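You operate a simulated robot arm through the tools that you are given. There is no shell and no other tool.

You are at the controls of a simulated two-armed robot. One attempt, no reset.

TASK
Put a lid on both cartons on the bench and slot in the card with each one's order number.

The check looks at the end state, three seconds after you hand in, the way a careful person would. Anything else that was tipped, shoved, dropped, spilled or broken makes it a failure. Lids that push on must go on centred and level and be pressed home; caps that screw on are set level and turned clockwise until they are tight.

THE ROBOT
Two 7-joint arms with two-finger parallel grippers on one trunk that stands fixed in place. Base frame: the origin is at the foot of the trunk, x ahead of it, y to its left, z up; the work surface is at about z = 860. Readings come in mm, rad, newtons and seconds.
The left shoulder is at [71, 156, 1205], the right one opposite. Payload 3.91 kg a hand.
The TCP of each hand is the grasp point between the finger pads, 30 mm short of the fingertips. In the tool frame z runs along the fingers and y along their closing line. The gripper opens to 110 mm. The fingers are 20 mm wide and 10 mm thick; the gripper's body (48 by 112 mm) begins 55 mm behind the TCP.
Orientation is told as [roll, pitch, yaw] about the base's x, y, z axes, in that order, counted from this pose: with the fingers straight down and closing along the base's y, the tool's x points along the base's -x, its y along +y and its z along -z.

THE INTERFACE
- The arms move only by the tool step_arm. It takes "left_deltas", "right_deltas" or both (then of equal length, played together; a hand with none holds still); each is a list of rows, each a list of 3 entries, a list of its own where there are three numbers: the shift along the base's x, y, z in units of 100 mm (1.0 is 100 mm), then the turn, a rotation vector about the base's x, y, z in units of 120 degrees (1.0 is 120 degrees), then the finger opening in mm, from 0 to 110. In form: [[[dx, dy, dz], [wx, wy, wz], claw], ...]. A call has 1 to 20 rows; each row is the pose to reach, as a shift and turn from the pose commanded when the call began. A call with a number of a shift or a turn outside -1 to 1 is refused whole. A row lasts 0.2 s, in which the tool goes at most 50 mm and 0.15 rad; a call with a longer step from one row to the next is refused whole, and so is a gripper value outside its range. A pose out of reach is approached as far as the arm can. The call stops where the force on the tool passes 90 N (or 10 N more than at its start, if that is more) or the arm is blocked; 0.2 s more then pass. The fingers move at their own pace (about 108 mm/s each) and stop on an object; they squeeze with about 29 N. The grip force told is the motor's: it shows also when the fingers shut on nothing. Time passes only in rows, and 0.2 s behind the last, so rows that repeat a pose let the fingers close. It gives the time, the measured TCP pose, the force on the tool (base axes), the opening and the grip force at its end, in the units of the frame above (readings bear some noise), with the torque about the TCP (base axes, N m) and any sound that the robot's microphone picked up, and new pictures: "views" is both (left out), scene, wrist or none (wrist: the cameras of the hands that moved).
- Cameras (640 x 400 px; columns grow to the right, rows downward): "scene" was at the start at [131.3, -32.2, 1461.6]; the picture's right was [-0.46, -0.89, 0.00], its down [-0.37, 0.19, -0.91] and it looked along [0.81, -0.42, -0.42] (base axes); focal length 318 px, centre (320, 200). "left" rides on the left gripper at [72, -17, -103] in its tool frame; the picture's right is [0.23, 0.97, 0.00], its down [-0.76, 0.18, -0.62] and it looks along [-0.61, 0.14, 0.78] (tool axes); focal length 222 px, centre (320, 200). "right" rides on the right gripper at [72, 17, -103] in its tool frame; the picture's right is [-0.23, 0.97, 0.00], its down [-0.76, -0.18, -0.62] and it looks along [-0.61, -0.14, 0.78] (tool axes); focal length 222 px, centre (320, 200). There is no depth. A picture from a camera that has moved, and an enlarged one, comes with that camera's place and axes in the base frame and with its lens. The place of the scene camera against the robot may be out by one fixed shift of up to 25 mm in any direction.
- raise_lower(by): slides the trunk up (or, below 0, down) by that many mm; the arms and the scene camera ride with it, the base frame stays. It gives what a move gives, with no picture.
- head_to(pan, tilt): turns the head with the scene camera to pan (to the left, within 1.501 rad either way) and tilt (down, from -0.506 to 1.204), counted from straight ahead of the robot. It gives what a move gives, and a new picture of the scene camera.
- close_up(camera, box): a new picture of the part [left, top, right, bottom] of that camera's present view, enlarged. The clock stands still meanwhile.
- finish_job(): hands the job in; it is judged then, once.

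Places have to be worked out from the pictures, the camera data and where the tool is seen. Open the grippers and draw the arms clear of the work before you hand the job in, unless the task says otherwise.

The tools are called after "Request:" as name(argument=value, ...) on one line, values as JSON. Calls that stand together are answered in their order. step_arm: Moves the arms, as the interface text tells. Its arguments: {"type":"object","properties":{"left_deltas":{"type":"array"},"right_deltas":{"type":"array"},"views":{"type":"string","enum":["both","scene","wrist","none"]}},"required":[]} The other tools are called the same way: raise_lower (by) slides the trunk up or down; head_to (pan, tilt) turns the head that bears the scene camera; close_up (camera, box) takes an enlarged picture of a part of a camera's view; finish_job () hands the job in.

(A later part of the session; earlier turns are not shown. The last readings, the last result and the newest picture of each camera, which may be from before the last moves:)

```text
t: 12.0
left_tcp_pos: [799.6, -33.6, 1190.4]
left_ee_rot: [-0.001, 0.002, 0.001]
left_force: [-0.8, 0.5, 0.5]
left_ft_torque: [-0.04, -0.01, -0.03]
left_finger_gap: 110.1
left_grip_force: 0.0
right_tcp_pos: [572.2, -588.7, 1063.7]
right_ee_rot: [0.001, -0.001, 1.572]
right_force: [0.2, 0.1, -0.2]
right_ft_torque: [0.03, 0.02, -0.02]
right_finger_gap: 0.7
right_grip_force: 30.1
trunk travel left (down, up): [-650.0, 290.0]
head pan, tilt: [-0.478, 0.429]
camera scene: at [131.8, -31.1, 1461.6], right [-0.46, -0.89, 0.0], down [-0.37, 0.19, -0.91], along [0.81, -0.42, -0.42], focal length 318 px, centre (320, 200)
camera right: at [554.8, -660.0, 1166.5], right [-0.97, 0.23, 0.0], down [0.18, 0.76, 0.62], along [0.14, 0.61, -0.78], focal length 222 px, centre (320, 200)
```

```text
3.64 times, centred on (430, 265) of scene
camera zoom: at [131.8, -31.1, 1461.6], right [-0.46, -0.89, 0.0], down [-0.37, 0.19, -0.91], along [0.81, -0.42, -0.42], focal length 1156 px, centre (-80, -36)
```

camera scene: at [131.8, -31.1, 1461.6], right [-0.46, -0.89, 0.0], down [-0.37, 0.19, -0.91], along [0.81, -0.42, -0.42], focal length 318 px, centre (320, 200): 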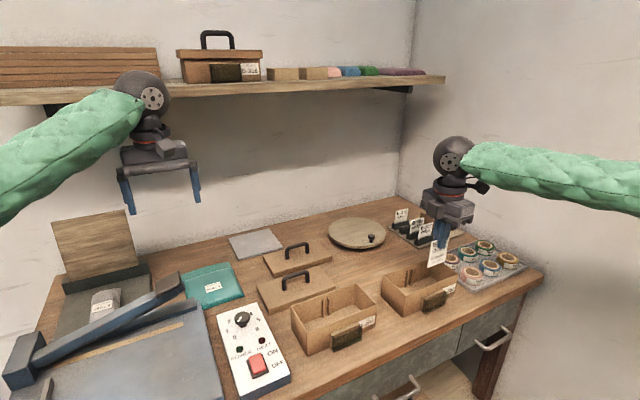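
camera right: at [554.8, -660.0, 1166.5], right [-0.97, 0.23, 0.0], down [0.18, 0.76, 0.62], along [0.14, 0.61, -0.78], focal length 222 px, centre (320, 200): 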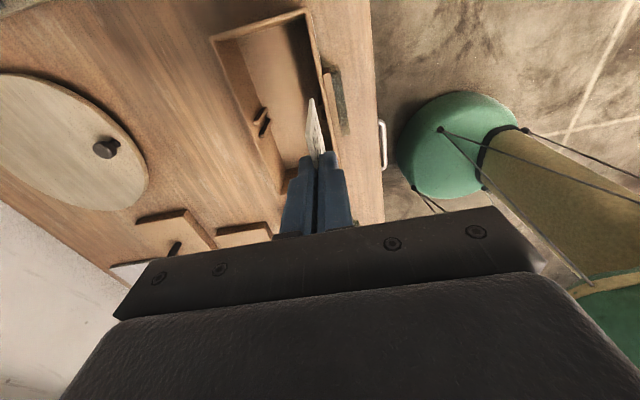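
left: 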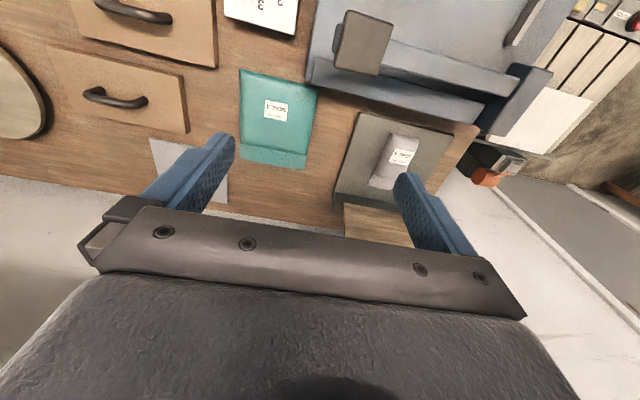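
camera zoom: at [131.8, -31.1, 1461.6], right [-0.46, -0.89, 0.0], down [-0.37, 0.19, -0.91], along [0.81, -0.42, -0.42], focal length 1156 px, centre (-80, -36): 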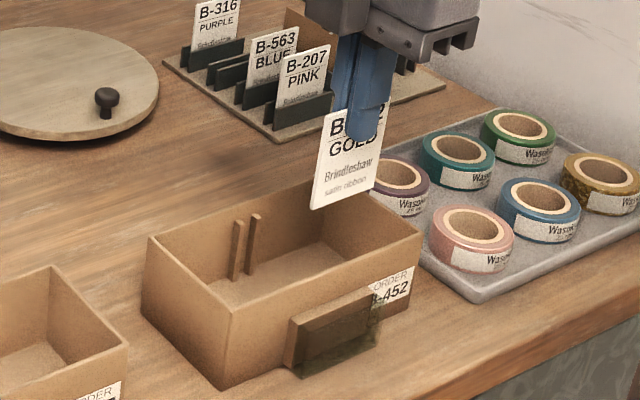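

From this view I place the slot at x≈544.5–553, y≈-616…-544 (centre about (549, -580)). I'll move over it, then lower until the card's bottom edge is just above the pocket, and look again.

Request:
step_arm(right_deltas=[[[-0.22, 0.103, 0], [0, 0, 0], 0], [[-0.22, 0.103, -0.35], [0, 0, 0], 0], [[-0.22, 0.103, -0.68], [0, 0, 0], 0], [[-0.22, 0.103, -0.68], [0, 0, 0], 0]], views="both")

```text
t: 13.0
left_tcp_pos: [799.9, -35.0, 1190.3]
left_ee_rot: [-0.001, -0.001, 0.0]
left_force: [-0.3, 0.4, -0.6]
left_ft_torque: [-0.04, 0.04, 0.0]
left_finger_gap: 110.1
left_grip_force: 0.1
right_tcp_pos: [548.0, -579.5, 994.2]
right_ee_rot: [0.0, -0.001, 1.57]
right_force: [-0.9, -0.8, 0.4]
right_ft_torque: [0.0, -0.01, 0.02]
right_finger_gap: 0.6
right_grip_force: 28.8
trunk travel left (down, up): [-650.0, 290.0]
head pan, tilt: [-0.478, 0.429]
camera scene: at [131.4, -31.7, 1461.6], right [-0.46, -0.89, 0.0], down [-0.37, 0.19, -0.91], along [0.81, -0.42, -0.42], focal length 318 px, centre (320, 200)
camera right: at [530.9, -651.5, 1097.1], right [-0.97, 0.23, 0.0], down [0.18, 0.76, 0.62], along [0.14, 0.61, -0.78], focal length 222 px, centre (320, 200)
```

scene: 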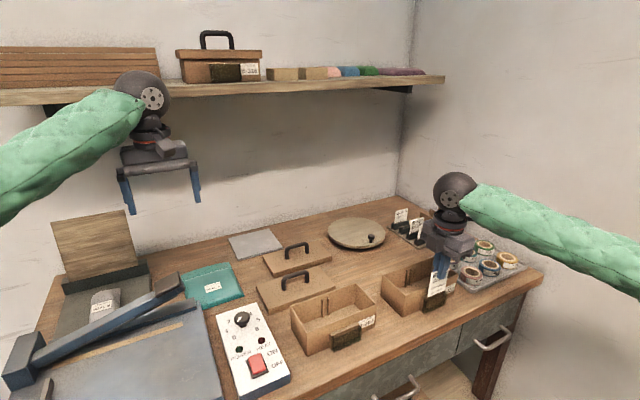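
right: 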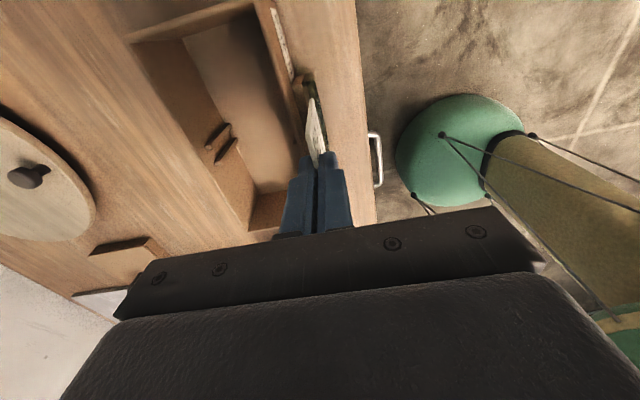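

Request:
close_up(camera="right", box=[270, 60, 370, 180])

Request:
close_up(camera="scene", box=[400, 240, 480, 320])

Request:
close_up(camera="right", box=[285, 65, 345, 125])

```text
3.33 times, centred on (320, 120) of right
camera zoom: at [530.9, -651.5, 1097.1], right [-0.97, 0.23, 0.0], down [0.18, 0.76, 0.62], along [0.14, 0.61, -0.78], focal length 740 px, centre (320, 467)
```

zoom: 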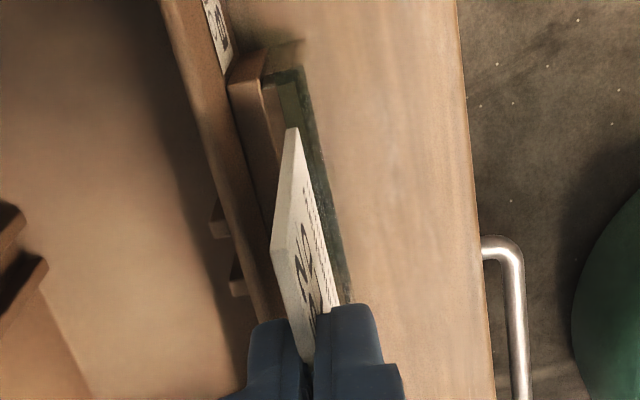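

```text
5.00 times, centred on (440, 280) of scene
camera zoom: at [131.4, -31.7, 1461.6], right [-0.46, -0.89, 0.0], down [-0.37, 0.19, -0.91], along [0.81, -0.42, -0.42], focal length 1590 px, centre (-280, -200)
```

zoom: 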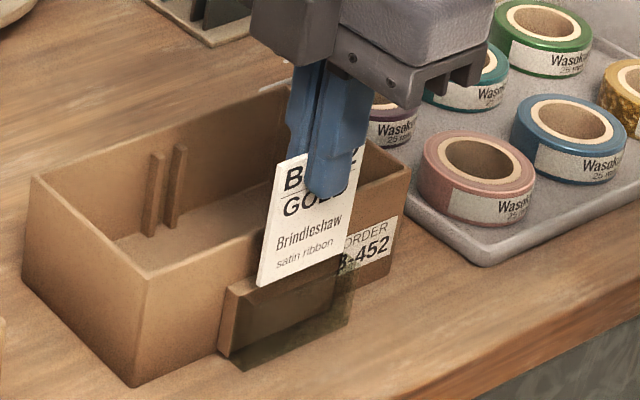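

```text
6.67 times, centred on (315, 95) of right
camera zoom: at [530.9, -651.5, 1097.1], right [-0.97, 0.23, 0.0], down [0.18, 0.76, 0.62], along [0.14, 0.61, -0.78], focal length 1481 px, centre (353, 900)
```

zoom: 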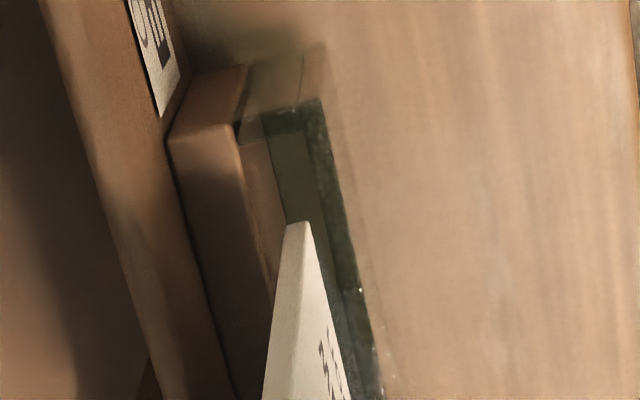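

The card bottom is about 15 mm above the pocket and about 1.7 mm too close to the robot relative to the slot's middle (slot 545–552.7, card centre ~547). I'll correct x by +1.7 mm and lower 25 mm so it just enters.

Request:
step_arm(right_deltas=[[[0.017, 0, 0], [0, 0, 0], 0], [[0.017, 0, -0.1], [0, 0, 0], 0], [[0.017, 0, -0.18], [0, 0, 0], 0], [[0.017, 0, -0.25], [0, 0, 0], 0], [[0.017, 0, -0.25], [0, 0, 0], 0]], views="wrist")

Request:
close_up(camera="right", box=[270, 60, 370, 180])

Request:
close_up(camera="scene", box=[400, 240, 480, 320])

```text
t: 14.2
left_tcp_pos: [797.9, -35.0, 1189.8]
left_ee_rot: [-0.001, 0.0, 0.003]
left_force: [0.2, 0.2, 0.8]
left_ft_torque: [-0.01, 0.04, 0.01]
left_finger_gap: 110.0
left_grip_force: 0.0
right_tcp_pos: [549.4, -580.5, 968.2]
right_ee_rot: [0.0, -0.001, 1.573]
right_force: [1.0, -0.3, 0.6]
right_ft_torque: [0.0, 0.0, 0.02]
right_finger_gap: 1.0
right_grip_force: 28.7
trunk travel left (down, up): [-650.0, 290.0]
head pan, tilt: [-0.478, 0.429]
camera right: at [533.2, -652.9, 1071.5], right [-0.97, 0.23, 0.0], down [0.18, 0.76, 0.62], along [0.14, 0.61, -0.78], focal length 222 px, centre (320, 200)
```

right: 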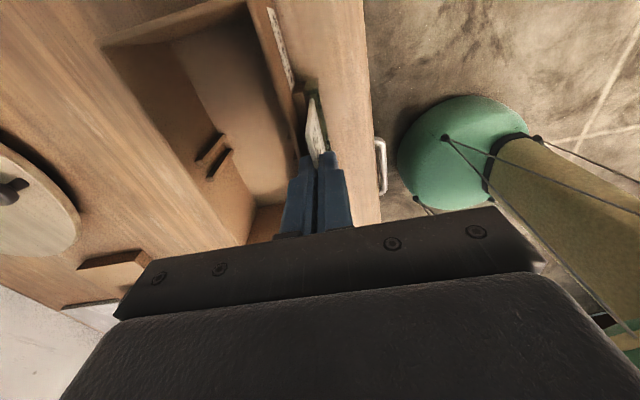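

```text
3.33 times, centred on (320, 120) of right
camera zoom: at [533.2, -652.9, 1071.5], right [-0.97, 0.23, 0.0], down [0.18, 0.76, 0.62], along [0.14, 0.61, -0.78], focal length 740 px, centre (320, 467)
```

zoom: 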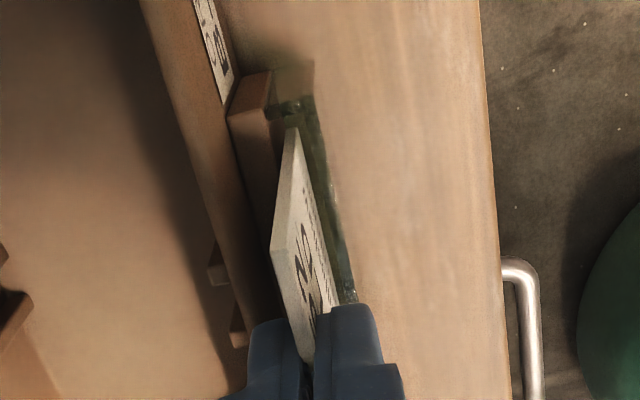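

```text
5.00 times, centred on (440, 280) of scene
camera zoom: at [131.3, -32.2, 1461.6], right [-0.46, -0.89, 0.0], down [-0.37, 0.19, -0.91], along [0.81, -0.42, -0.42], focal length 1590 px, centre (-280, -200)
```

zoom: 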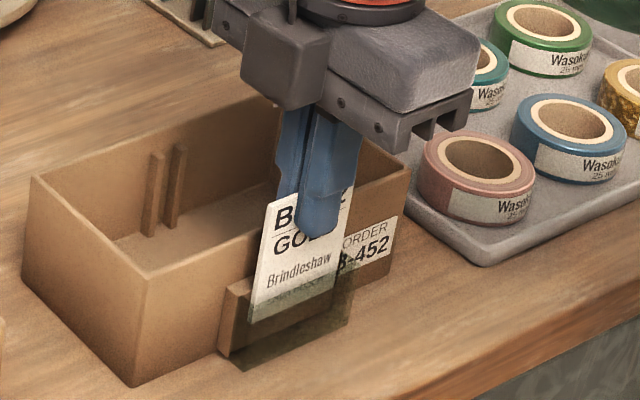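

The card's lower strip now shows through the clear front, so it is in the slot with no force. I continue down 20 mm in small steps and check the force.

Request:
step_arm(right_deltas=[[[0, 0, -0.07], [0, 0, 0], 0], [[0, 0, -0.14], [0, 0, 0], 0], [[0, 0, -0.2], [0, 0, 0], 0], [[0, 0, -0.2], [0, 0, 0], 0]], views="none")

Request:
close_up(camera="right", box=[270, 60, 370, 180])

Request:
close_up(camera="scene", box=[400, 240, 480, 320])

```text
t: 15.2
left_tcp_pos: [799.2, -33.7, 1189.7]
left_ee_rot: [-0.002, 0.001, 0.001]
left_force: [0.4, -0.3, -0.1]
left_ft_torque: [0.03, 0.0, -0.05]
left_finger_gap: 109.9
left_grip_force: 0.0
right_tcp_pos: [549.8, -579.9, 950.9]
right_ee_rot: [-0.003, -0.001, 1.572]
right_force: [-1.2, 0.6, 2.8]
right_ft_torque: [-0.02, 0.01, -0.01]
right_finger_gap: 0.8
right_grip_force: 29.0
trunk travel left (down, up): [-650.0, 290.0]
head pan, tilt: [-0.478, 0.429]
```

```text
3.33 times, centred on (320, 120) of right
camera zoom: at [533.1, -652.7, 1052.3], right [-0.97, 0.23, 0.0], down [0.18, 0.76, 0.62], along [0.14, 0.61, -0.78], focal length 740 px, centre (320, 467)
```

zoom: 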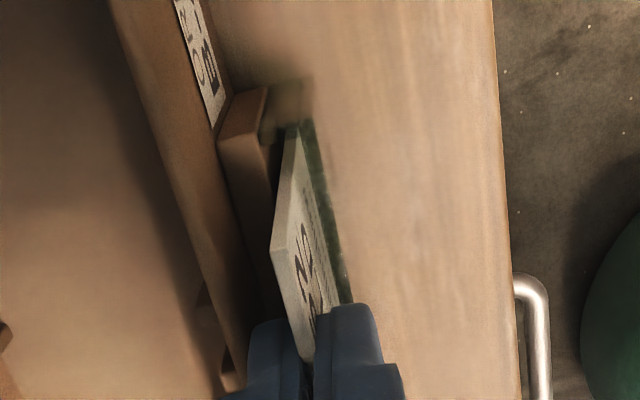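

```text
5.00 times, centred on (440, 280) of scene
camera zoom: at [131.2, -32.0, 1461.7], right [-0.46, -0.89, 0.0], down [-0.37, 0.19, -0.91], along [0.81, -0.42, -0.42], focal length 1590 px, centre (-280, -200)
```

zoom: 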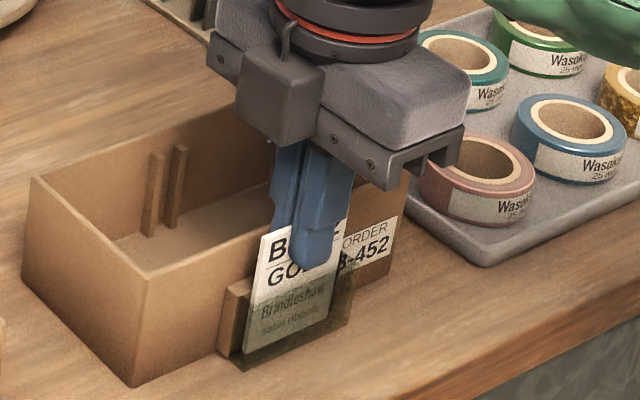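

Fz is 2.8 N, so the card may just be reaching the floor. I'll go down in 2 mm steps and watch the force.

Request:
step_arm(right_deltas=[[[0, 0, -0.02], [0, 0, 0], 0], [[0, 0, -0.03], [0, 0, 0], 0], [[0, 0, -0.03], [0, 0, 0], 0]], views="none")

Request:
close_up(camera="scene", box=[420, 265, 470, 315])

```text
t: 16.0
left_tcp_pos: [798.3, -33.4, 1190.4]
left_ee_rot: [0.001, 0.0, 0.0]
left_force: [0.8, -0.6, 0.0]
left_ft_torque: [0.0, 0.03, 0.02]
left_finger_gap: 110.2
left_grip_force: 0.0
right_tcp_pos: [550.5, -579.1, 947.7]
right_ee_rot: [-0.002, 0.001, 1.572]
right_force: [-2.2, -3.8, 19.8]
right_ft_torque: [-0.1, -0.03, -0.04]
right_finger_gap: 0.5
right_grip_force: 28.7
trunk travel left (down, up): [-650.0, 290.0]
head pan, tilt: [-0.478, 0.429]
```

```text
8.00 times, centred on (445, 290) of scene
camera zoom: at [129.9, -31.3, 1462.0], right [-0.46, -0.89, 0.0], down [-0.37, 0.19, -0.91], along [0.81, -0.42, -0.42], focal length 2543 px, centre (-680, -520)
```

zoom: 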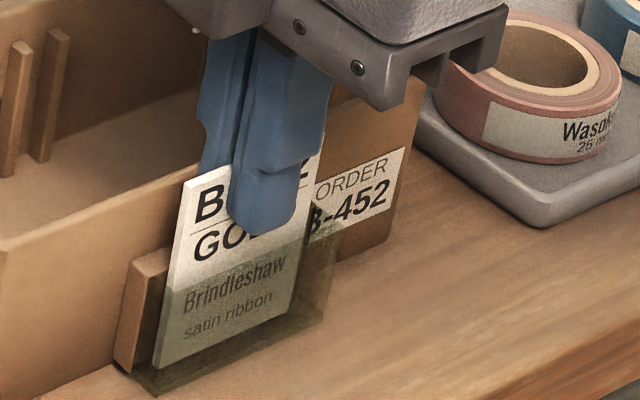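

The card is bottoming in the pocket (Fz ≈ 20 N). I'll back off about 2 mm, open the fingers just a little so the inner one doesn't reach the rim, then rise clear.

Request:
step_arm(right_deltas=[[[0, 0, 0.02], [0, 0, 0], 0], [[0, 0, 0.02], [0, 0, 0], 0], [[0, 0, 0.02], [0, 0, 0], 7], [[0, 0, 0.02], [0, 0, 0], 7], [[0, 0, 0.15], [0, 0, 0], 7], [[0, 0, 0.4], [0, 0, 0], 8], [[0, 0, 0.8], [0, 0, 0], 20], [[0, 0, 0.8], [0, 0, 0], 20]], views="both")

Request:
close_up(camera="scene", box=[400, 250, 480, 320])

Request:
close_up(camera="right", box=[260, 40, 380, 180])

```text
t: 17.8
left_tcp_pos: [799.5, -36.5, 1190.0]
left_ee_rot: [0.0, 0.0, 0.0]
left_force: [0.9, -0.4, -0.2]
left_ft_torque: [-0.02, 0.0, -0.01]
left_finger_gap: 109.9
left_grip_force: 0.0
right_tcp_pos: [549.9, -578.9, 1026.7]
right_ee_rot: [0.001, 0.0, 1.571]
right_force: [-0.3, -0.3, 0.1]
right_ft_torque: [0.01, 0.0, 0.01]
right_finger_gap: 20.0
right_grip_force: 0.0
trunk travel left (down, up): [-650.0, 290.0]
head pan, tilt: [-0.478, 0.429]
camera scene: at [131.5, -32.7, 1461.5], right [-0.46, -0.89, 0.0], down [-0.37, 0.19, -0.91], along [0.81, -0.42, -0.42], focal length 318 px, centre (320, 200)
camera right: at [533.5, -652.1, 1129.9], right [-0.97, 0.23, 0.0], down [0.18, 0.76, 0.62], along [0.14, 0.61, -0.78], focal length 222 px, centre (320, 200)
```

scene: 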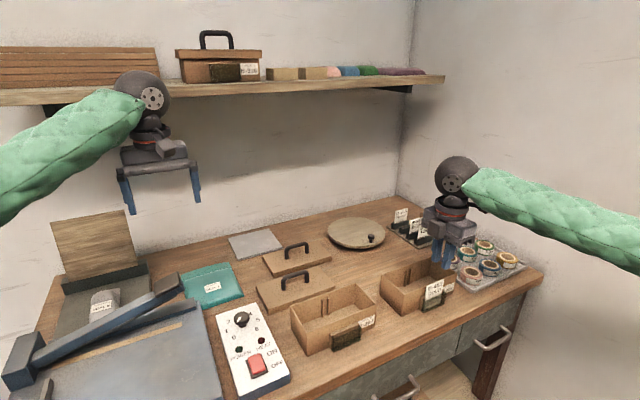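
right: 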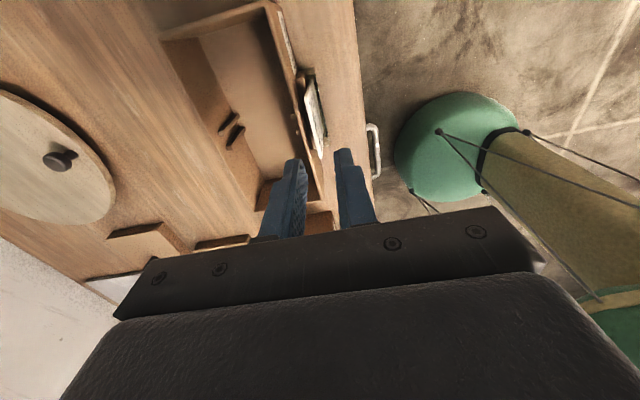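

```text
5.71 times, centred on (440, 285) of scene
camera zoom: at [131.5, -32.7, 1461.5], right [-0.46, -0.89, 0.0], down [-0.37, 0.19, -0.91], along [0.81, -0.42, -0.42], focal length 1817 px, centre (-366, -286)
```

zoom: 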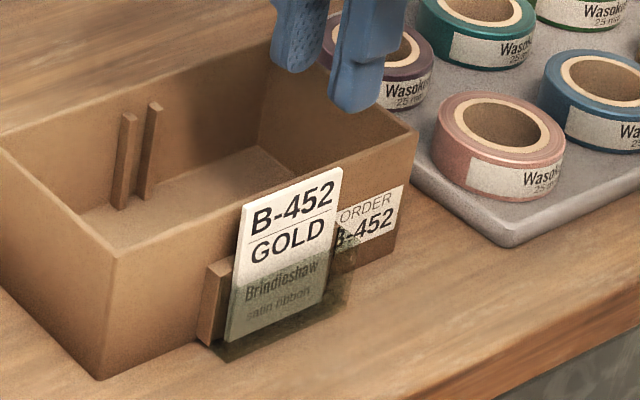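

```text
2.86 times, centred on (320, 110) of right
camera zoom: at [533.5, -652.1, 1129.9], right [-0.97, 0.23, 0.0], down [0.18, 0.76, 0.62], along [0.14, 0.61, -0.78], focal length 635 px, centre (320, 457)
```

zoom: 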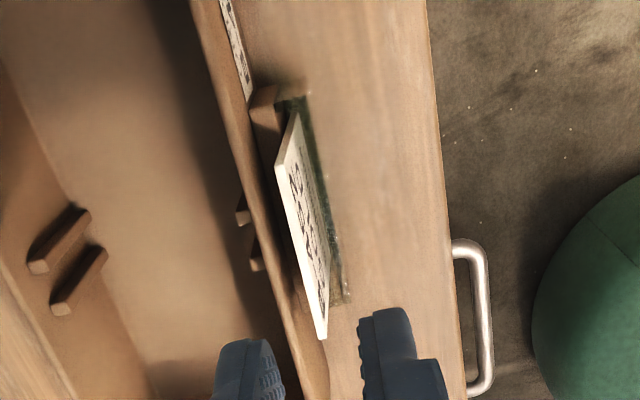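

Card B-452 stands in its pocket, facing outward. Now I move back toward the rack for B-207, whose top edge is at about (791, -780), with the fingers at 30 mm.

Request:
step_arm(right_deltas=[[[0.3, -0.25, 0.1], [0, 0, 0], 30], [[0.6, -0.5, 0.1], [0, 0, 0], 30], [[0.9, -0.75, 0.1], [0, 0, 0], 30]], views="none")

Request:
step_arm(right_deltas=[[[0.3, -0.25, 0], [0, 0, 0], 30], [[0.6, -0.5, 0], [0, 0, 0], 30], [[0.9, -0.75, 0], [0, 0, 0], 30]], views="none")

Request:
step_arm(right_deltas=[[[0.3, -0.25, 0], [0, 0, 0], 30], [[0.605, -0.5, 0], [0, 0, 0], 30], [[0.605, -0.5, -0.3], [0, 0, 0], 30], [[0.605, -0.5, -0.3], [0, 0, 0], 30]], views="both")

Request:
close_up(camera="right", box=[230, 40, 440, 220])

Request:
close_up(camera="scene", box=[375, 130, 475, 260])

```text
t: 18.6
left_tcp_pos: [800.1, -34.1, 1190.0]
left_ee_rot: [-0.002, 0.0, -0.001]
left_force: [-0.1, -0.5, 0.5]
left_ft_torque: [-0.01, 0.0, -0.05]
left_finger_gap: 109.9
left_grip_force: 0.0
right_tcp_pos: [638.6, -654.0, 1036.6]
right_ee_rot: [0.004, 0.001, 1.571]
right_force: [0.3, -0.3, 0.5]
right_ft_torque: [-0.02, 0.05, 0.0]
right_finger_gap: 29.9
right_grip_force: 0.0
trunk travel left (down, up): [-650.0, 290.0]
head pan, tilt: [-0.478, 0.429]
```

```text
t: 19.4
left_tcp_pos: [800.7, -36.0, 1188.8]
left_ee_rot: [-0.002, 0.002, 0.001]
left_force: [0.2, 0.8, 0.0]
left_ft_torque: [0.01, 0.03, 0.01]
left_finger_gap: 110.0
left_grip_force: 0.2
right_tcp_pos: [728.7, -731.7, 1034.1]
right_ee_rot: [0.0, 0.0, 1.571]
right_force: [0.6, -0.3, 0.2]
right_ft_torque: [0.01, 0.0, -0.04]
right_finger_gap: 30.2
right_grip_force: 0.1
trunk travel left (down, up): [-650.0, 290.0]
head pan, tilt: [-0.478, 0.429]
```

```text
t: 20.4
left_tcp_pos: [801.0, -35.0, 1189.3]
left_ee_rot: [-0.001, 0.003, 0.001]
left_force: [-0.8, 1.6, -0.7]
left_ft_torque: [-0.02, -0.01, -0.01]
left_finger_gap: 110.0
left_grip_force: 0.0
right_tcp_pos: [791.6, -780.4, 1006.6]
right_ee_rot: [0.002, 0.001, 1.569]
right_force: [0.0, -0.4, -0.1]
right_ft_torque: [-0.01, -0.01, 0.02]
right_finger_gap: 30.2
right_grip_force: 0.0
trunk travel left (down, up): [-650.0, 290.0]
head pan, tilt: [-0.478, 0.429]
camera scene: at [132.1, -31.5, 1461.5], right [-0.46, -0.89, 0.0], down [-0.37, 0.19, -0.91], along [0.81, -0.42, -0.42], focal length 318 px, centre (320, 200)
camera right: at [775.8, -852.7, 1108.9], right [-0.97, 0.23, 0.0], down [0.18, 0.76, 0.62], along [0.14, 0.61, -0.78], focal length 222 px, centre (320, 200)
```

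scene: 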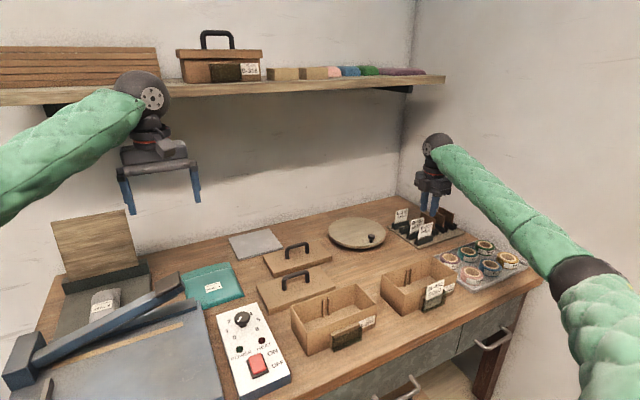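
right: 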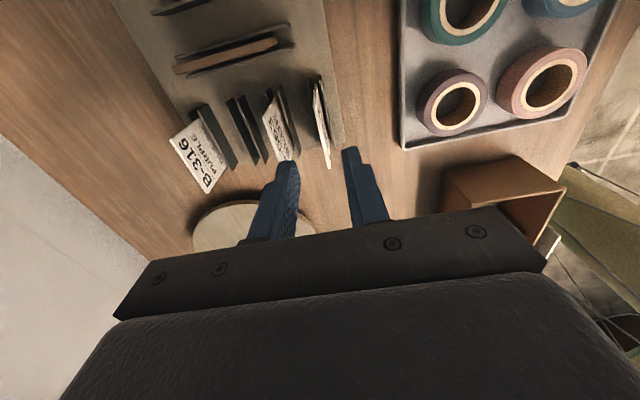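

```text
2.22 times, centred on (335, 130) of right
camera zoom: at [775.8, -852.7, 1108.9], right [-0.97, 0.23, 0.0], down [0.18, 0.76, 0.62], along [0.14, 0.61, -0.78], focal length 494 px, centre (287, 356)
```

zoom: 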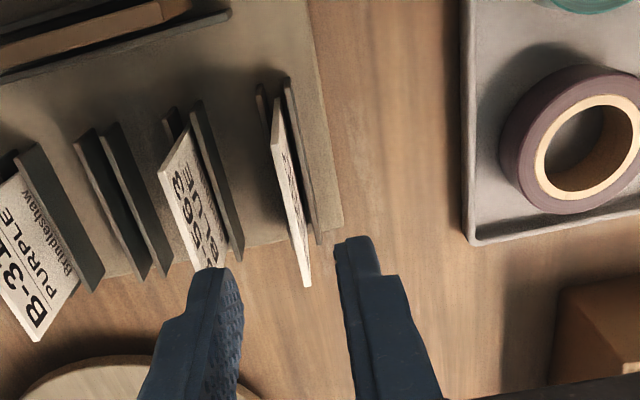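

```text
3.08 times, centred on (425, 195) of scene
camera zoom: at [132.1, -31.5, 1461.5], right [-0.46, -0.89, 0.0], down [-0.37, 0.19, -0.91], along [0.81, -0.42, -0.42], focal length 978 px, centre (-3, 215)
```

zoom: 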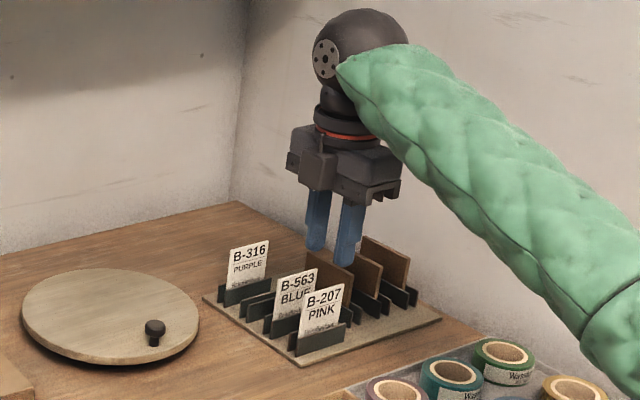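

B-207 lies centred between the fingers. I descend to z≈947, close, and lift it as before.

Request:
step_arm(right_deltas=[[[0, 0, -0.3], [0, 0, 0], 30], [[0, 0, -0.58], [0, 0, 0], 30], [[0, 0, -0.58], [0, 0, 0], 30]], views="none")

Request:
close_up(camera="right", box=[220, 70, 420, 240])

Request:
close_up(camera="scene", box=[380, 170, 470, 250])

```text
t: 21.2
left_tcp_pos: [799.3, -35.4, 1188.7]
left_ee_rot: [0.001, -0.001, 0.002]
left_force: [-0.1, 0.6, -0.4]
left_ft_torque: [0.05, 0.02, 0.0]
left_finger_gap: 110.0
left_grip_force: 0.1
right_tcp_pos: [792.5, -779.6, 946.9]
right_ee_rot: [-0.002, -0.002, 1.572]
right_force: [0.2, -0.2, 0.4]
right_ft_torque: [-0.03, -0.02, 0.01]
right_finger_gap: 30.0
right_grip_force: 0.0
trunk travel left (down, up): [-650.0, 290.0]
head pan, tilt: [-0.478, 0.429]
```

```text
2.35 times, centred on (320, 155) of right
camera zoom: at [774.6, -852.5, 1050.1], right [-0.97, 0.23, 0.0], down [0.18, 0.76, 0.62], along [0.14, 0.61, -0.78], focal length 523 px, centre (320, 306)
```

zoom: 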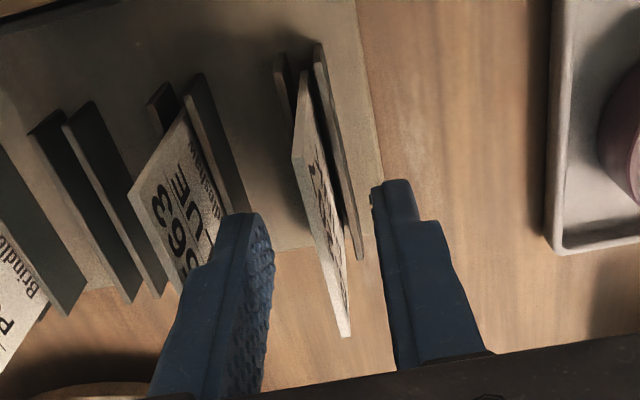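

```text
5.00 times, centred on (425, 210) of scene
camera zoom: at [131.3, -31.9, 1461.6], right [-0.46, -0.89, 0.0], down [-0.37, 0.19, -0.91], along [0.81, -0.42, -0.42], focal length 1590 px, centre (-205, 150)
```

zoom: 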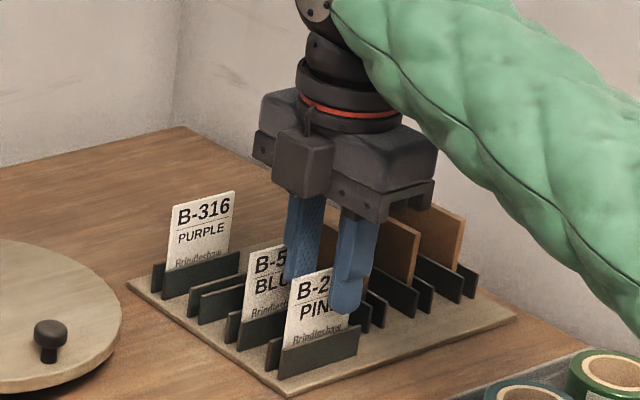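

The fingers straddle B-207 only. Closing, then lifting slowly.

Request:
step_arm(right_deltas=[[[0, 0, 0], [0, 0, 0], 0], [[0, 0, 0], [0, 0, 0], 0], [[0, 0, 0], [0, 0, 0], 0], [[0, 0, 0.1], [0, 0, 0], 0], [[0, 0, 0.3], [0, 0, 0], 0], [[0, 0, 0.6], [0, 0, 0], 0], [[0, 0, 0.98], [0, 0, 0], 0], [[0, 0, 0.98], [0, 0, 0], 0]], views="scene")

Request:
close_up(camera="scene", box=[380, 150, 470, 250])

```text
t: 23.0
left_tcp_pos: [800.2, -35.1, 1189.4]
left_ee_rot: [0.0, 0.001, 0.0]
left_force: [-0.2, -0.8, 0.1]
left_ft_torque: [-0.02, 0.01, 0.01]
left_finger_gap: 110.2
left_grip_force: 0.1
right_tcp_pos: [791.1, -781.6, 1044.4]
right_ee_rot: [0.001, -0.001, 1.572]
right_force: [0.3, -0.5, 0.2]
right_ft_torque: [0.06, 0.02, -0.02]
right_finger_gap: 0.9
right_grip_force: 29.2
trunk travel left (down, up): [-650.0, 290.0]
head pan, tilt: [-0.478, 0.429]
camera scene: at [131.8, -32.8, 1461.5], right [-0.46, -0.89, 0.0], down [-0.37, 0.19, -0.91], along [0.81, -0.42, -0.42], focal length 318 px, centre (320, 200)
```

scene: 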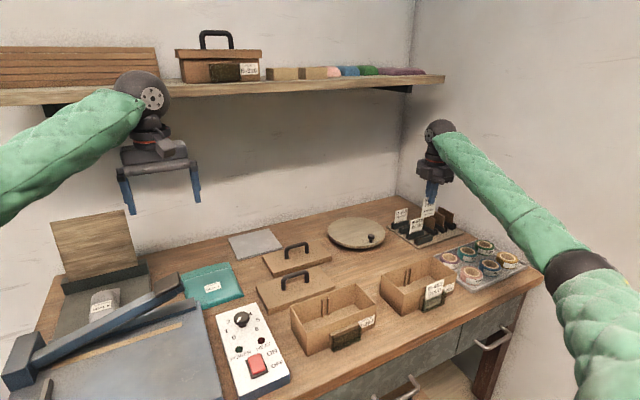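

```text
4.00 times, centred on (425, 200) of scene
camera zoom: at [131.8, -32.8, 1461.5], right [-0.46, -0.89, 0.0], down [-0.37, 0.19, -0.91], along [0.81, -0.42, -0.42], focal length 1272 px, centre (-100, 200)
```

zoom: 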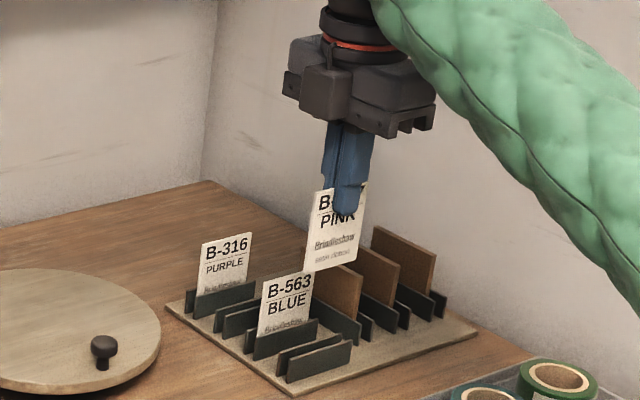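

B-207 is in hand, upright. I carry it at z≈1066 to above the second carton (pocket expected near x≈557, y≈-320).

Request:
step_arm(right_deltas=[[[-0.14, 0.3, 0.1], [0, 0, 0], 0], [[-0.28, 0.6, 0.2], [0, 0, 0], 0], [[-0.42, 0.9, 0.2], [0, 0, 0], 0]], views="none")

Request:
step_arm(right_deltas=[[[-0.14, 0.3, 0], [0, 0, 0], 0], [[-0.28, 0.6, 0], [0, 0, 0], 0], [[-0.42, 0.9, 0], [0, 0, 0], 0]], views="none")

Request:
step_arm(right_deltas=[[[-0.14, 0.3, 0], [0, 0, 0], 0], [[-0.28, 0.6, 0], [0, 0, 0], 0], [[-0.42, 0.9, 0], [0, 0, 0], 0]], views="none")

Request:
step_arm(right_deltas=[[[-0.14, 0.3, 0], [0, 0, 0], 0], [[-0.28, 0.6, 0], [0, 0, 0], 0], [[-0.42, 0.9, 0], [0, 0, 0], 0]], views="none")

Request:
step_arm(right_deltas=[[[-0.14, 0.3, 0], [0, 0, 0], 0], [[-0.28, 0.6, 0], [0, 0, 0], 0], [[-0.42, 0.9, 0], [0, 0, 0], 0], [[-0.42, 0.9, 0], [0, 0, 0], 0]], views="both")

Request:
close_up(camera="right", box=[290, 40, 370, 170])

```text
t: 23.8
left_tcp_pos: [799.4, -34.7, 1190.7]
left_ee_rot: [-0.001, -0.001, 0.003]
left_force: [-0.6, -0.2, 0.9]
left_ft_torque: [-0.02, -0.02, -0.01]
left_finger_gap: 110.0
left_grip_force: 0.1
right_tcp_pos: [746.3, -691.0, 1067.8]
right_ee_rot: [0.0, 0.0, 1.57]
right_force: [-0.2, 0.1, -0.5]
right_ft_torque: [0.0, -0.02, 0.04]
right_finger_gap: 0.8
right_grip_force: 29.3
trunk travel left (down, up): [-650.0, 290.0]
head pan, tilt: [-0.478, 0.429]
```

```text
t: 24.6
left_tcp_pos: [798.9, -35.5, 1191.4]
left_ee_rot: [-0.001, 0.0, 0.0]
left_force: [0.0, 0.5, -0.8]
left_ft_torque: [0.0, -0.01, -0.03]
left_finger_gap: 109.9
left_grip_force: 0.0
right_tcp_pos: [706.0, -601.0, 1067.4]
right_ee_rot: [0.001, 0.0, 1.57]
right_force: [-0.9, 0.4, 0.8]
right_ft_torque: [-0.03, -0.01, 0.0]
right_finger_gap: 0.9
right_grip_force: 28.6
trunk travel left (down, up): [-650.0, 290.0]
head pan, tilt: [-0.478, 0.429]
```

```text
t: 25.4
left_tcp_pos: [799.1, -34.4, 1189.9]
left_ee_rot: [-0.001, 0.003, 0.0]
left_force: [0.2, -1.3, -0.2]
left_ft_torque: [0.0, 0.02, 0.0]
left_finger_gap: 110.0
left_grip_force: 0.0
right_tcp_pos: [665.5, -508.7, 1064.2]
right_ee_rot: [0.0, 0.0, 1.57]
right_force: [-0.9, -0.6, -0.1]
right_ft_torque: [-0.02, 0.02, 0.01]
right_finger_gap: 1.0
right_grip_force: 29.6
trunk travel left (down, up): [-650.0, 290.0]
head pan, tilt: [-0.478, 0.429]
```

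```text
t: 26.2
left_tcp_pos: [799.4, -33.9, 1192.1]
left_ee_rot: [0.0, -0.002, 0.001]
left_force: [0.1, 0.3, 0.4]
left_ft_torque: [-0.03, -0.01, 0.04]
left_finger_gap: 110.1
left_grip_force: 0.1
right_tcp_pos: [622.6, -420.2, 1063.4]
right_ee_rot: [0.001, 0.0, 1.568]
right_force: [0.0, -0.9, -0.4]
right_ft_torque: [-0.01, 0.0, 0.0]
right_finger_gap: 0.6
right_grip_force: 29.1
trunk travel left (down, up): [-650.0, 290.0]
head pan, tilt: [-0.478, 0.429]
```

```text
t: 27.2
left_tcp_pos: [798.4, -35.1, 1190.8]
left_ee_rot: [0.0, -0.002, 0.0]
left_force: [-0.1, 0.2, 0.0]
left_ft_torque: [0.0, -0.02, 0.04]
left_finger_gap: 110.2
left_grip_force: 0.1
right_tcp_pos: [578.1, -331.0, 1066.3]
right_ee_rot: [0.0, 0.0, 1.57]
right_force: [-0.1, 0.2, -0.3]
right_ft_torque: [-0.02, -0.03, -0.01]
right_finger_gap: 1.0
right_grip_force: 29.0
trunk travel left (down, up): [-650.0, 290.0]
head pan, tilt: [-0.478, 0.429]
camera scene: at [131.3, -32.6, 1461.6], right [-0.46, -0.89, 0.0], down [-0.37, 0.19, -0.91], along [0.81, -0.42, -0.42], focal length 318 px, centre (320, 200)
camera right: at [562.1, -403.4, 1168.6], right [-0.97, 0.23, 0.0], down [0.18, 0.76, 0.62], along [0.14, 0.61, -0.78], focal length 222 px, centre (320, 200)
```

scene: 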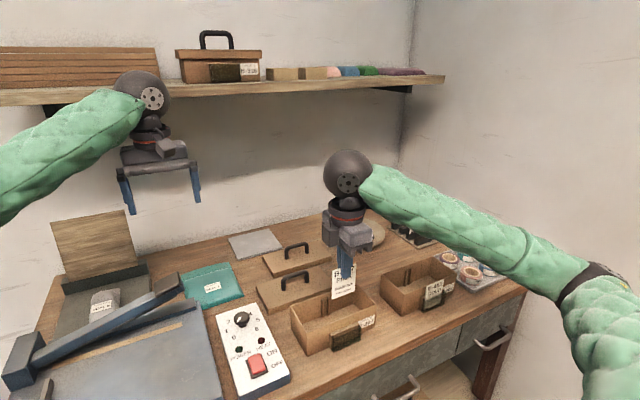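
right: 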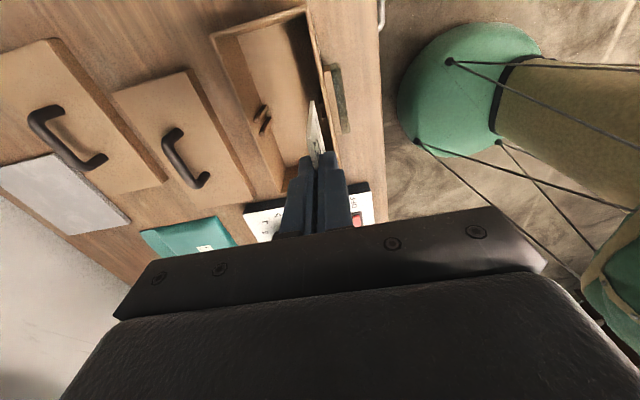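

```text
3.08 times, centred on (330, 105) of right
camera zoom: at [562.1, -403.4, 1168.6], right [-0.97, 0.23, 0.0], down [0.18, 0.76, 0.62], along [0.14, 0.61, -0.78], focal length 684 px, centre (289, 492)
```

zoom: 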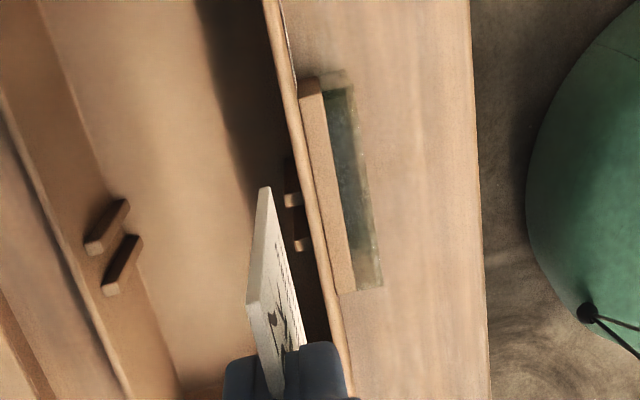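

I place this slot at about x≈553–562, y≈-365…-288 (centre ≈ (557.5, -327)). I'll shift over it and lower until the card's edge is just above the pocket.

Request:
step_arm(right_deltas=[[[-0.235, 0.03, 0], [0, 0, 0], 0], [[-0.235, 0.03, -0.35], [0, 0, 0], 0], [[-0.235, 0.03, -0.72], [0, 0, 0], 0], [[-0.235, 0.03, -0.72], [0, 0, 0], 0]], views="wrist")

Request:
close_up(camera="right", box=[270, 60, 370, 180])

Request:
close_up(camera="right", box=[285, 65, 345, 125])

Request:
close_up(camera="scene", box=[290, 260, 390, 360])

```text
t: 28.2
left_tcp_pos: [799.7, -34.7, 1189.9]
left_ee_rot: [-0.001, 0.0, -0.001]
left_force: [0.1, 0.5, 0.3]
left_ft_torque: [0.0, -0.02, 0.0]
left_finger_gap: 109.6
left_grip_force: 0.1
right_tcp_pos: [557.0, -326.0, 993.8]
right_ee_rot: [-0.001, 0.001, 1.571]
right_force: [-0.4, -1.0, 1.3]
right_ft_torque: [0.01, -0.03, -0.01]
right_finger_gap: 0.9
right_grip_force: 28.9
trunk travel left (down, up): [-650.0, 290.0]
head pan, tilt: [-0.478, 0.429]
camera right: at [540.5, -398.0, 1097.0], right [-0.97, 0.23, 0.0], down [0.18, 0.76, 0.62], along [0.14, 0.61, -0.78], focal length 222 px, centre (320, 200)
```

right: 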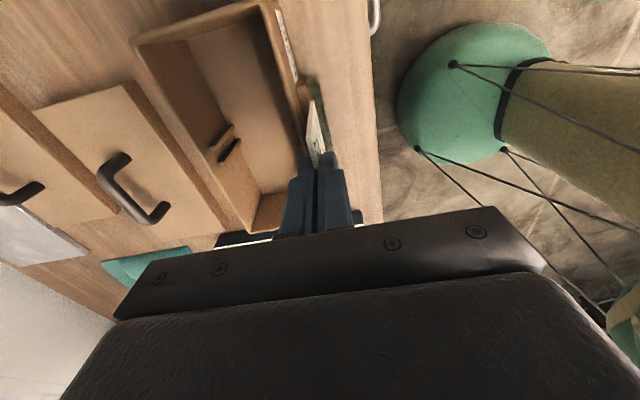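

```text
3.33 times, centred on (320, 120) of right
camera zoom: at [540.5, -398.0, 1097.0], right [-0.97, 0.23, 0.0], down [0.18, 0.76, 0.62], along [0.14, 0.61, -0.78], focal length 740 px, centre (320, 467)
```

zoom: 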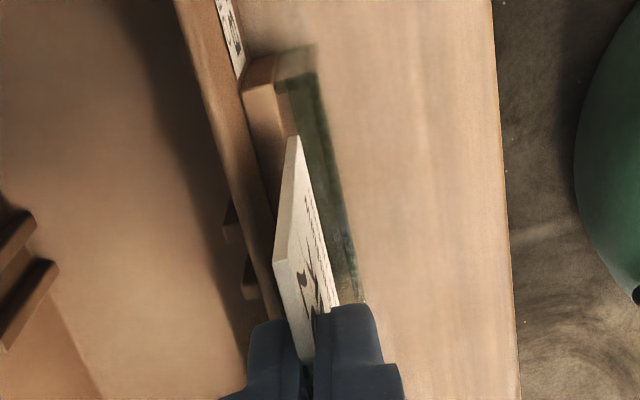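

```text
6.67 times, centred on (315, 95) of right
camera zoom: at [540.5, -398.0, 1097.0], right [-0.97, 0.23, 0.0], down [0.18, 0.76, 0.62], along [0.14, 0.61, -0.78], focal length 1481 px, centre (353, 900)
```

zoom: 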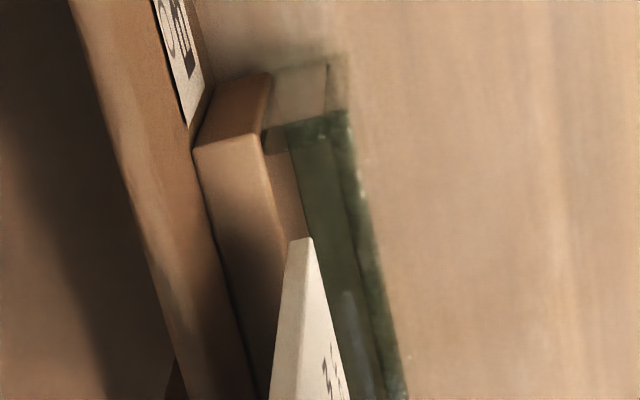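

```text
4.00 times, centred on (340, 310) of scene
camera zoom: at [131.3, -31.9, 1461.6], right [-0.46, -0.89, 0.0], down [-0.37, 0.19, -0.91], along [0.81, -0.42, -0.42], focal length 1272 px, centre (240, -240)
```

zoom: 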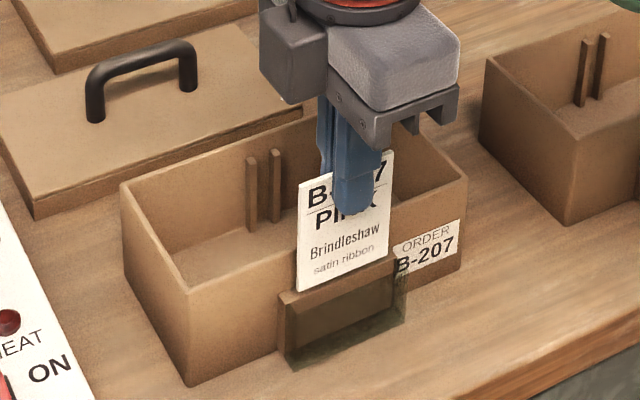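

The card's lower edge is centred over the slot (within about 0.5 mm in x). I lower 25 mm into it and check.

Request:
step_arm(right_deltas=[[[-0.003, 0, -0.08], [0, 0, 0], 0], [[-0.003, 0, -0.16], [0, 0, 0], 0], [[-0.003, 0, -0.25], [0, 0, 0], 0], [[-0.003, 0, -0.25], [0, 0, 0], 0]], views="none")

Request:
close_up(camera="right", box=[270, 60, 370, 180])

Request:
close_up(camera="scene", box=[310, 275, 390, 355])

```text
t: 29.2
left_tcp_pos: [800.3, -34.5, 1190.5]
left_ee_rot: [0.0, 0.0, 0.001]
left_force: [-0.2, -0.3, -1.1]
left_ft_torque: [0.02, 0.01, 0.01]
left_finger_gap: 109.9
left_grip_force: 0.1
right_tcp_pos: [556.4, -325.8, 968.4]
right_ee_rot: [-0.001, 0.0, 1.57]
right_force: [0.9, 0.2, -0.7]
right_ft_torque: [-0.01, 0.0, 0.01]
right_finger_gap: 0.7
right_grip_force: 28.9
trunk travel left (down, up): [-650.0, 290.0]
head pan, tilt: [-0.478, 0.429]
```

```text
3.33 times, centred on (320, 120) of right
camera zoom: at [539.8, -398.3, 1071.8], right [-0.97, 0.23, 0.0], down [0.18, 0.76, 0.62], along [0.14, 0.61, -0.78], focal length 740 px, centre (320, 467)
```

zoom: 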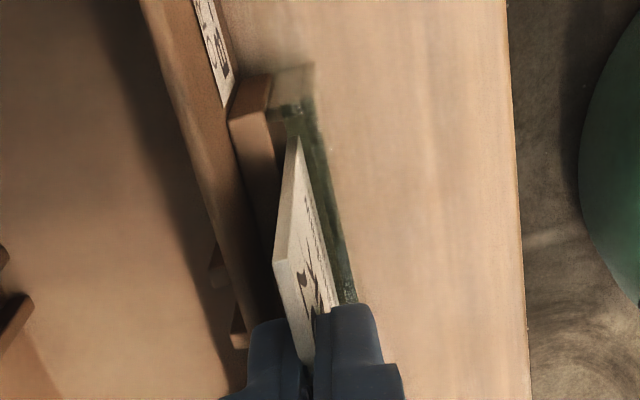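

```text
5.00 times, centred on (350, 315) of scene
camera zoom: at [131.4, -32.0, 1461.6], right [-0.46, -0.89, 0.0], down [-0.37, 0.19, -0.91], along [0.81, -0.42, -0.42], focal length 1590 px, centre (170, -375)
```

zoom: 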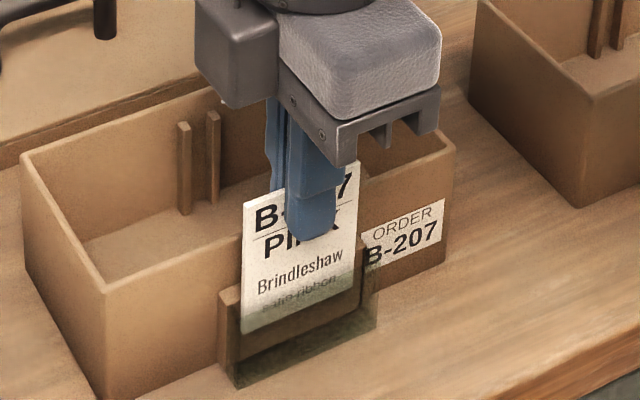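

The bottom edge is in the slot, no force. Continuing down 20 mm.

Request:
step_arm(right_deltas=[[[0, 0, -0.07], [0, 0, 0], 0], [[0, 0, -0.14], [0, 0, 0], 0], [[0, 0, -0.2], [0, 0, 0], 0], [[0, 0, -0.2], [0, 0, 0], 0]], views="none")

Request:
close_up(camera="scene", box=[310, 275, 390, 355])

Request:
close_up(camera="right", box=[270, 60, 370, 180])

```text
t: 30.2
left_tcp_pos: [799.4, -34.6, 1190.8]
left_ee_rot: [-0.001, 0.001, 0.002]
left_force: [0.6, 0.2, -0.1]
left_ft_torque: [-0.02, 0.0, -0.03]
left_finger_gap: 109.7
left_grip_force: 0.0
right_tcp_pos: [555.0, -325.0, 948.3]
right_ee_rot: [0.001, 0.001, 1.569]
right_force: [0.9, 0.8, -0.8]
right_ft_torque: [0.02, 0.01, 0.0]
right_finger_gap: 0.8
right_grip_force: 28.6
trunk travel left (down, up): [-650.0, 290.0]
head pan, tilt: [-0.478, 0.429]
```

```text
5.00 times, centred on (350, 315) of scene
camera zoom: at [131.4, -32.0, 1461.6], right [-0.46, -0.89, 0.0], down [-0.37, 0.19, -0.91], along [0.81, -0.42, -0.42], focal length 1590 px, centre (170, -375)
```

zoom: 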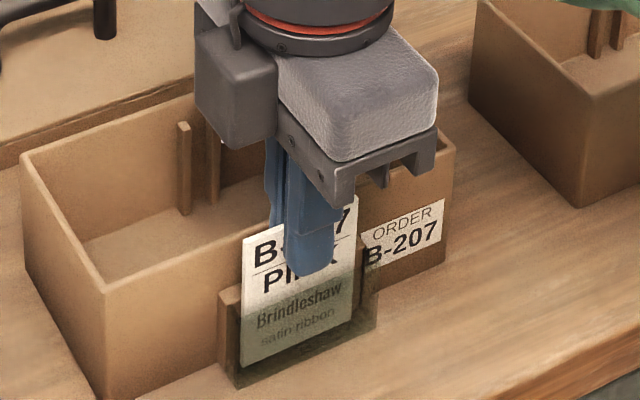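

```text
3.33 times, centred on (320, 120) of right
camera zoom: at [539.7, -398.4, 1052.0], right [-0.97, 0.23, 0.0], down [0.18, 0.76, 0.62], along [0.14, 0.61, -0.78], focal length 740 px, centre (320, 467)
```

zoom: 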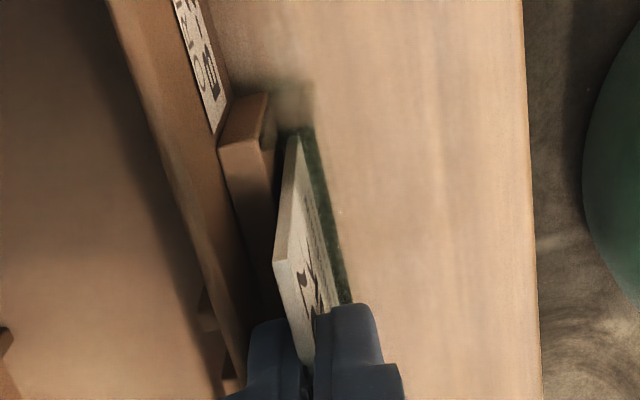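

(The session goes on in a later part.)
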